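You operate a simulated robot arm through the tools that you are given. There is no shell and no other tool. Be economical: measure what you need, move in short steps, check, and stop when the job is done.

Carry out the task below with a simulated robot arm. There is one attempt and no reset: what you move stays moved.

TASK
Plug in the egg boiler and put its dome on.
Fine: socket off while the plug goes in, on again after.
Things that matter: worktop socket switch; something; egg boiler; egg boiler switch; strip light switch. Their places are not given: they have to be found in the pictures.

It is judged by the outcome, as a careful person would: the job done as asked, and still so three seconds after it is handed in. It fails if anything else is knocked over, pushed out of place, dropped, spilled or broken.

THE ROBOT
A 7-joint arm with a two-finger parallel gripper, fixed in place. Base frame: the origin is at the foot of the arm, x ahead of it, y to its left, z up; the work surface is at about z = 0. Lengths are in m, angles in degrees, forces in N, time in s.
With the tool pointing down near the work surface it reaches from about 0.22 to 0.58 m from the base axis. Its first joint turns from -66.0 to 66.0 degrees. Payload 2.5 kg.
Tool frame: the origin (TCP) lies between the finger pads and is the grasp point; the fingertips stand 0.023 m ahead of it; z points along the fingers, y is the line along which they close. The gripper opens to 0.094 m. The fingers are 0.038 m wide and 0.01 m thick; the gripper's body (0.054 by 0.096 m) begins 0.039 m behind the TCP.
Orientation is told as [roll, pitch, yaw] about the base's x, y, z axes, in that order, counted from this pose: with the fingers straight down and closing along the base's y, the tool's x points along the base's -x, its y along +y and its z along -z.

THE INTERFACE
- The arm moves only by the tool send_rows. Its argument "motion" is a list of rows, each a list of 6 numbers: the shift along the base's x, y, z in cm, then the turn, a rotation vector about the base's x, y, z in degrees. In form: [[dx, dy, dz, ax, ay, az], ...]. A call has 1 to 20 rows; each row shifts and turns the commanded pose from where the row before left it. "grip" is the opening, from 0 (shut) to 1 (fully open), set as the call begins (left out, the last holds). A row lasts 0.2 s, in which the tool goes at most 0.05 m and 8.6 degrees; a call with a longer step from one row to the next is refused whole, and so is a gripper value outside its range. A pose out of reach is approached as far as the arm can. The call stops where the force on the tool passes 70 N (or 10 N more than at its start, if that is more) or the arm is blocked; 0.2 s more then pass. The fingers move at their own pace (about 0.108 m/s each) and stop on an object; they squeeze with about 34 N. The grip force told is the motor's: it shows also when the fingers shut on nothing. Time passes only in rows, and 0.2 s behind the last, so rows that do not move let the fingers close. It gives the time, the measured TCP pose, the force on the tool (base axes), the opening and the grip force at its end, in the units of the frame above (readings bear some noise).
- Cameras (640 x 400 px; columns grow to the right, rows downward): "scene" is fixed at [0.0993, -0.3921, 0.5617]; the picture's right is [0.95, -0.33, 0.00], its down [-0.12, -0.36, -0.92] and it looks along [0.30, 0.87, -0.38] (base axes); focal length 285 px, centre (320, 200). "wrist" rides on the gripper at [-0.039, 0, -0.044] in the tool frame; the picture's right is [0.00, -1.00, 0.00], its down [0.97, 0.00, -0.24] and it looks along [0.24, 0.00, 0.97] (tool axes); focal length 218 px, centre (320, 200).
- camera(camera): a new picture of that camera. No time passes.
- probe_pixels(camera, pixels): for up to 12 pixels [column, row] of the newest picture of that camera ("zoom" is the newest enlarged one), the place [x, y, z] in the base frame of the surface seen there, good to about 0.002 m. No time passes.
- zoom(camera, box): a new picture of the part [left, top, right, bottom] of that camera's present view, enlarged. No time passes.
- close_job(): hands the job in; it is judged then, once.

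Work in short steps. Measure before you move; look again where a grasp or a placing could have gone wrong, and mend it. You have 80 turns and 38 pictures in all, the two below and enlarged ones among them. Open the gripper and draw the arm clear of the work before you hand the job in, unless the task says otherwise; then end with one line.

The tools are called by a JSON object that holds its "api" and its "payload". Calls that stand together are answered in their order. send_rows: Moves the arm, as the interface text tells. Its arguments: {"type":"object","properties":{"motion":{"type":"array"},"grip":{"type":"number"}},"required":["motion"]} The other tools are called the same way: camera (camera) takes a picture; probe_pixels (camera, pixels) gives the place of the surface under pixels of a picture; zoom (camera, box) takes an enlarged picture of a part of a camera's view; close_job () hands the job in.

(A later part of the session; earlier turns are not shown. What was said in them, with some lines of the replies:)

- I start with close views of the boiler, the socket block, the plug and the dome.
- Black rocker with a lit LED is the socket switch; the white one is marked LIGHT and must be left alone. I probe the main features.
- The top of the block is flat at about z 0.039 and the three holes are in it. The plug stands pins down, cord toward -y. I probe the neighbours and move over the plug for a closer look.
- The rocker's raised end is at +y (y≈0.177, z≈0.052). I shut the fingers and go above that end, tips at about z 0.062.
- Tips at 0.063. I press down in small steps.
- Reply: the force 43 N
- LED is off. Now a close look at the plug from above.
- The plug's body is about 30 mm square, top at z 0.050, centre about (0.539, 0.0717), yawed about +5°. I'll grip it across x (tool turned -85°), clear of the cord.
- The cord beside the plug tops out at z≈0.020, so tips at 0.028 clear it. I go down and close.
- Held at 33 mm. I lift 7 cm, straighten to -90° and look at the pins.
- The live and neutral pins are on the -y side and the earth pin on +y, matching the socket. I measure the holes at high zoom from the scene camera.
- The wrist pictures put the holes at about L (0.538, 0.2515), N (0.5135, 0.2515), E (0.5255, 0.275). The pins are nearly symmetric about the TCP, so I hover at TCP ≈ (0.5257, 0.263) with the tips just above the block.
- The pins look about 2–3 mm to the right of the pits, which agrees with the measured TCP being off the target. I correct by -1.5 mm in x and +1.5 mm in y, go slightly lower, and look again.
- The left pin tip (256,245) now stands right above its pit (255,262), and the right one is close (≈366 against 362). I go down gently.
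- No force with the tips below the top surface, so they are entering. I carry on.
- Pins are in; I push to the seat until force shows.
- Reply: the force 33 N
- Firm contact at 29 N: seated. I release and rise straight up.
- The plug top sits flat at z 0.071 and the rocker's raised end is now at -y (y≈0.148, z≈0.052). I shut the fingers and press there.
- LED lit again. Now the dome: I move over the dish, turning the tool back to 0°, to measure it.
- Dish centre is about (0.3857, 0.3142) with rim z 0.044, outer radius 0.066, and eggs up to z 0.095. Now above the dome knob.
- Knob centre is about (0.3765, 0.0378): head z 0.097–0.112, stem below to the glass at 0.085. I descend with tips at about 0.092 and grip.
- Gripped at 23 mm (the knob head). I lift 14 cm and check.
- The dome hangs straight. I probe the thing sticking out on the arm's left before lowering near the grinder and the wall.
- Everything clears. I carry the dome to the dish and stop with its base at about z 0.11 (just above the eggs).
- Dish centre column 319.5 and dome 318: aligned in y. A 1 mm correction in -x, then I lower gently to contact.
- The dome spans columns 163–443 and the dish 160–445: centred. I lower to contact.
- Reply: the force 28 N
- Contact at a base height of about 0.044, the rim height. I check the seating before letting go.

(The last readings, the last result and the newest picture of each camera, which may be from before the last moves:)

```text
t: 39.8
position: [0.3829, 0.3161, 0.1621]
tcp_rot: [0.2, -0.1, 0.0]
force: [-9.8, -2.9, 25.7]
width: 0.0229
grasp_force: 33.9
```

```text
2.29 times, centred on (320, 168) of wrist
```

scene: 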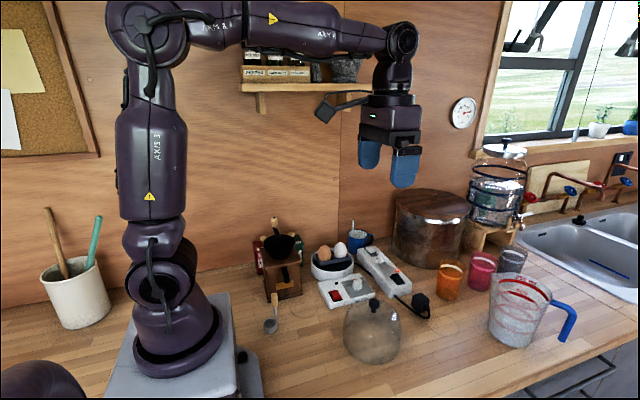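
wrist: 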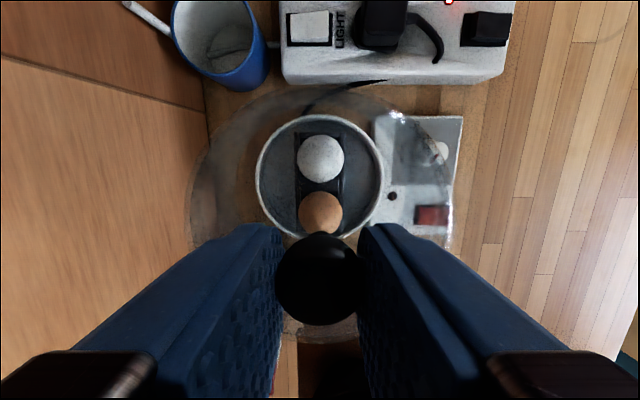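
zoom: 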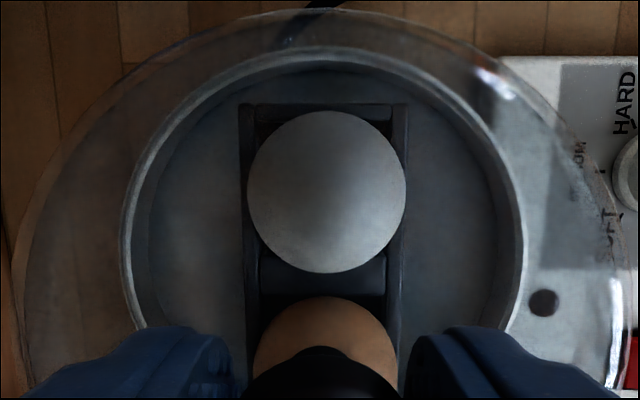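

The dome is about 1.3 mm too far in +y. I lift 4 mm, shift by (-0.05, -0.12) cm, and lower again to light contact.

{"api": "send_rows", "payload": {"motion": [[0, 0, 0.5, 0, 0, 0], [-0.05, -0.12, 0, 0, 0, 0], [0, 0, 0, 0, 0, 0], [0, 0, -0.2, 0, 0, 0], [0, 0, -0.1, 0, 0, 0], [0, 0, -0.1, 0, 0, 0], [0, 0, -0.05, 0, 0, 0], [0, 0, 0, 0, 0, 0]]}}

{"api": "zoom", "payload": {"camera": "scene", "box": [305, 235, 365, 285]}}

```text
t: 41.6
position: [0.3814, 0.3137, 0.1621]
tcp_rot: [0.1, -0.1, 0.0]
force: [-4.6, -5.7, 16.8]
width: 0.0226
grasp_force: 33.9
```

```text
8.00 times, centred on (335, 260) of scene
```

zoom: 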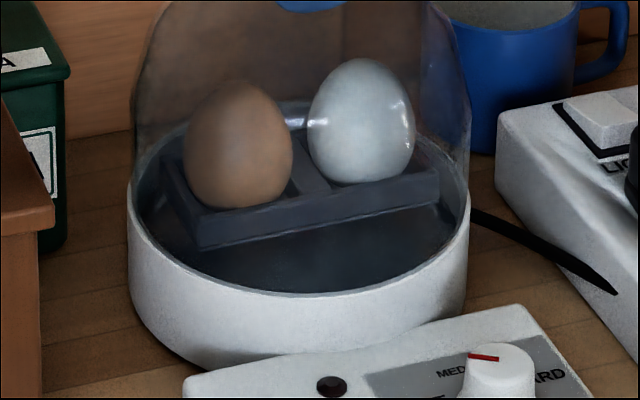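

Dome 131–469 and rim 127–471: centred and seated. I release and rise straight up.

{"api": "send_rows", "payload": {"motion": [[0, 0, 0.05, 0, 0, 0], [0, 0, 0, 0, 0, 0], [0, 0, 0, 0, 0, 0]], "grip": 0.7}}

{"api": "send_rows", "payload": {"motion": [[0, 0, 1, 0, 0, 0], [0, 0, 3, 0, 0, 0], [0, 0, 4, 0, 0, 0], [0, 0, 4, 0, 0, 0], [0, -3, 3, 0, 0, 0], [0, -4, 2, 0, 0, 0], [0, -4, 1, 0, 0, 0], [0, -4, 0, 0, 0, 0], [0, -4, 0, 0, 0, 0], [0, -4, 0, 0, 0, 0], [0, 0, 0, 0, 0, 0]]}}

{"api": "camera", "payload": {"camera": "scene"}}

{"api": "zoom", "payload": {"camera": "scene", "box": [300, 210, 430, 310]}}

```text
t: 42.4
position: [0.3813, 0.3146, 0.1609]
tcp_rot: [0.0, 0.1, 0.0]
force: [0.0, -0.2, 0.6]
width: 0.0656
grasp_force: 0.0
```

```text
t: 44.8
position: [0.384, 0.0838, 0.3407]
tcp_rot: [0.1, 0.0, 0.1]
force: [0.4, 0.0, -0.1]
width: 0.066
grasp_force: 0.0
```

```text
1 pictures are left
```

scene: 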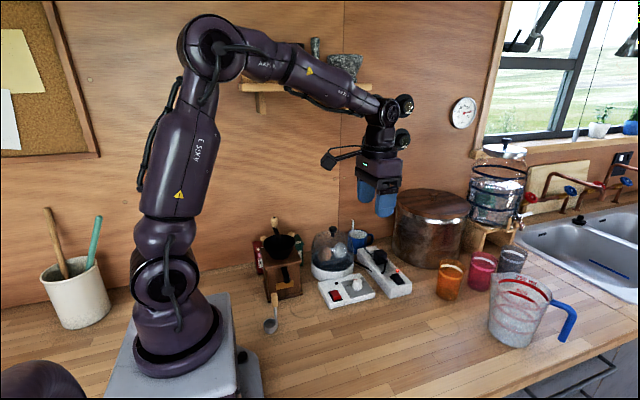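

```text
4.00 times, centred on (365, 260) of scene
```

zoom: 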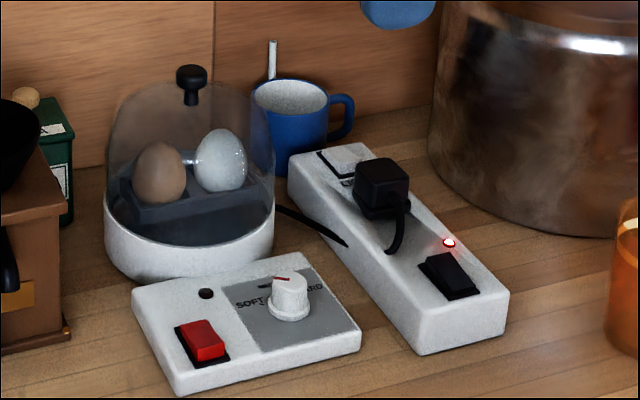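

The dome sits level on the dish, the plug is seated, the socket LED is lit, the other switches are untouched and the arm is clear, so I hand in.

{"api": "close_job", "payload": {}}

```text
The job is handed in.
```

The egg boiler is plugged in, with the socket off while the plug went in and back on afterwards, and its dome is on; I left the boiler's own switch and the strip light switch alone.
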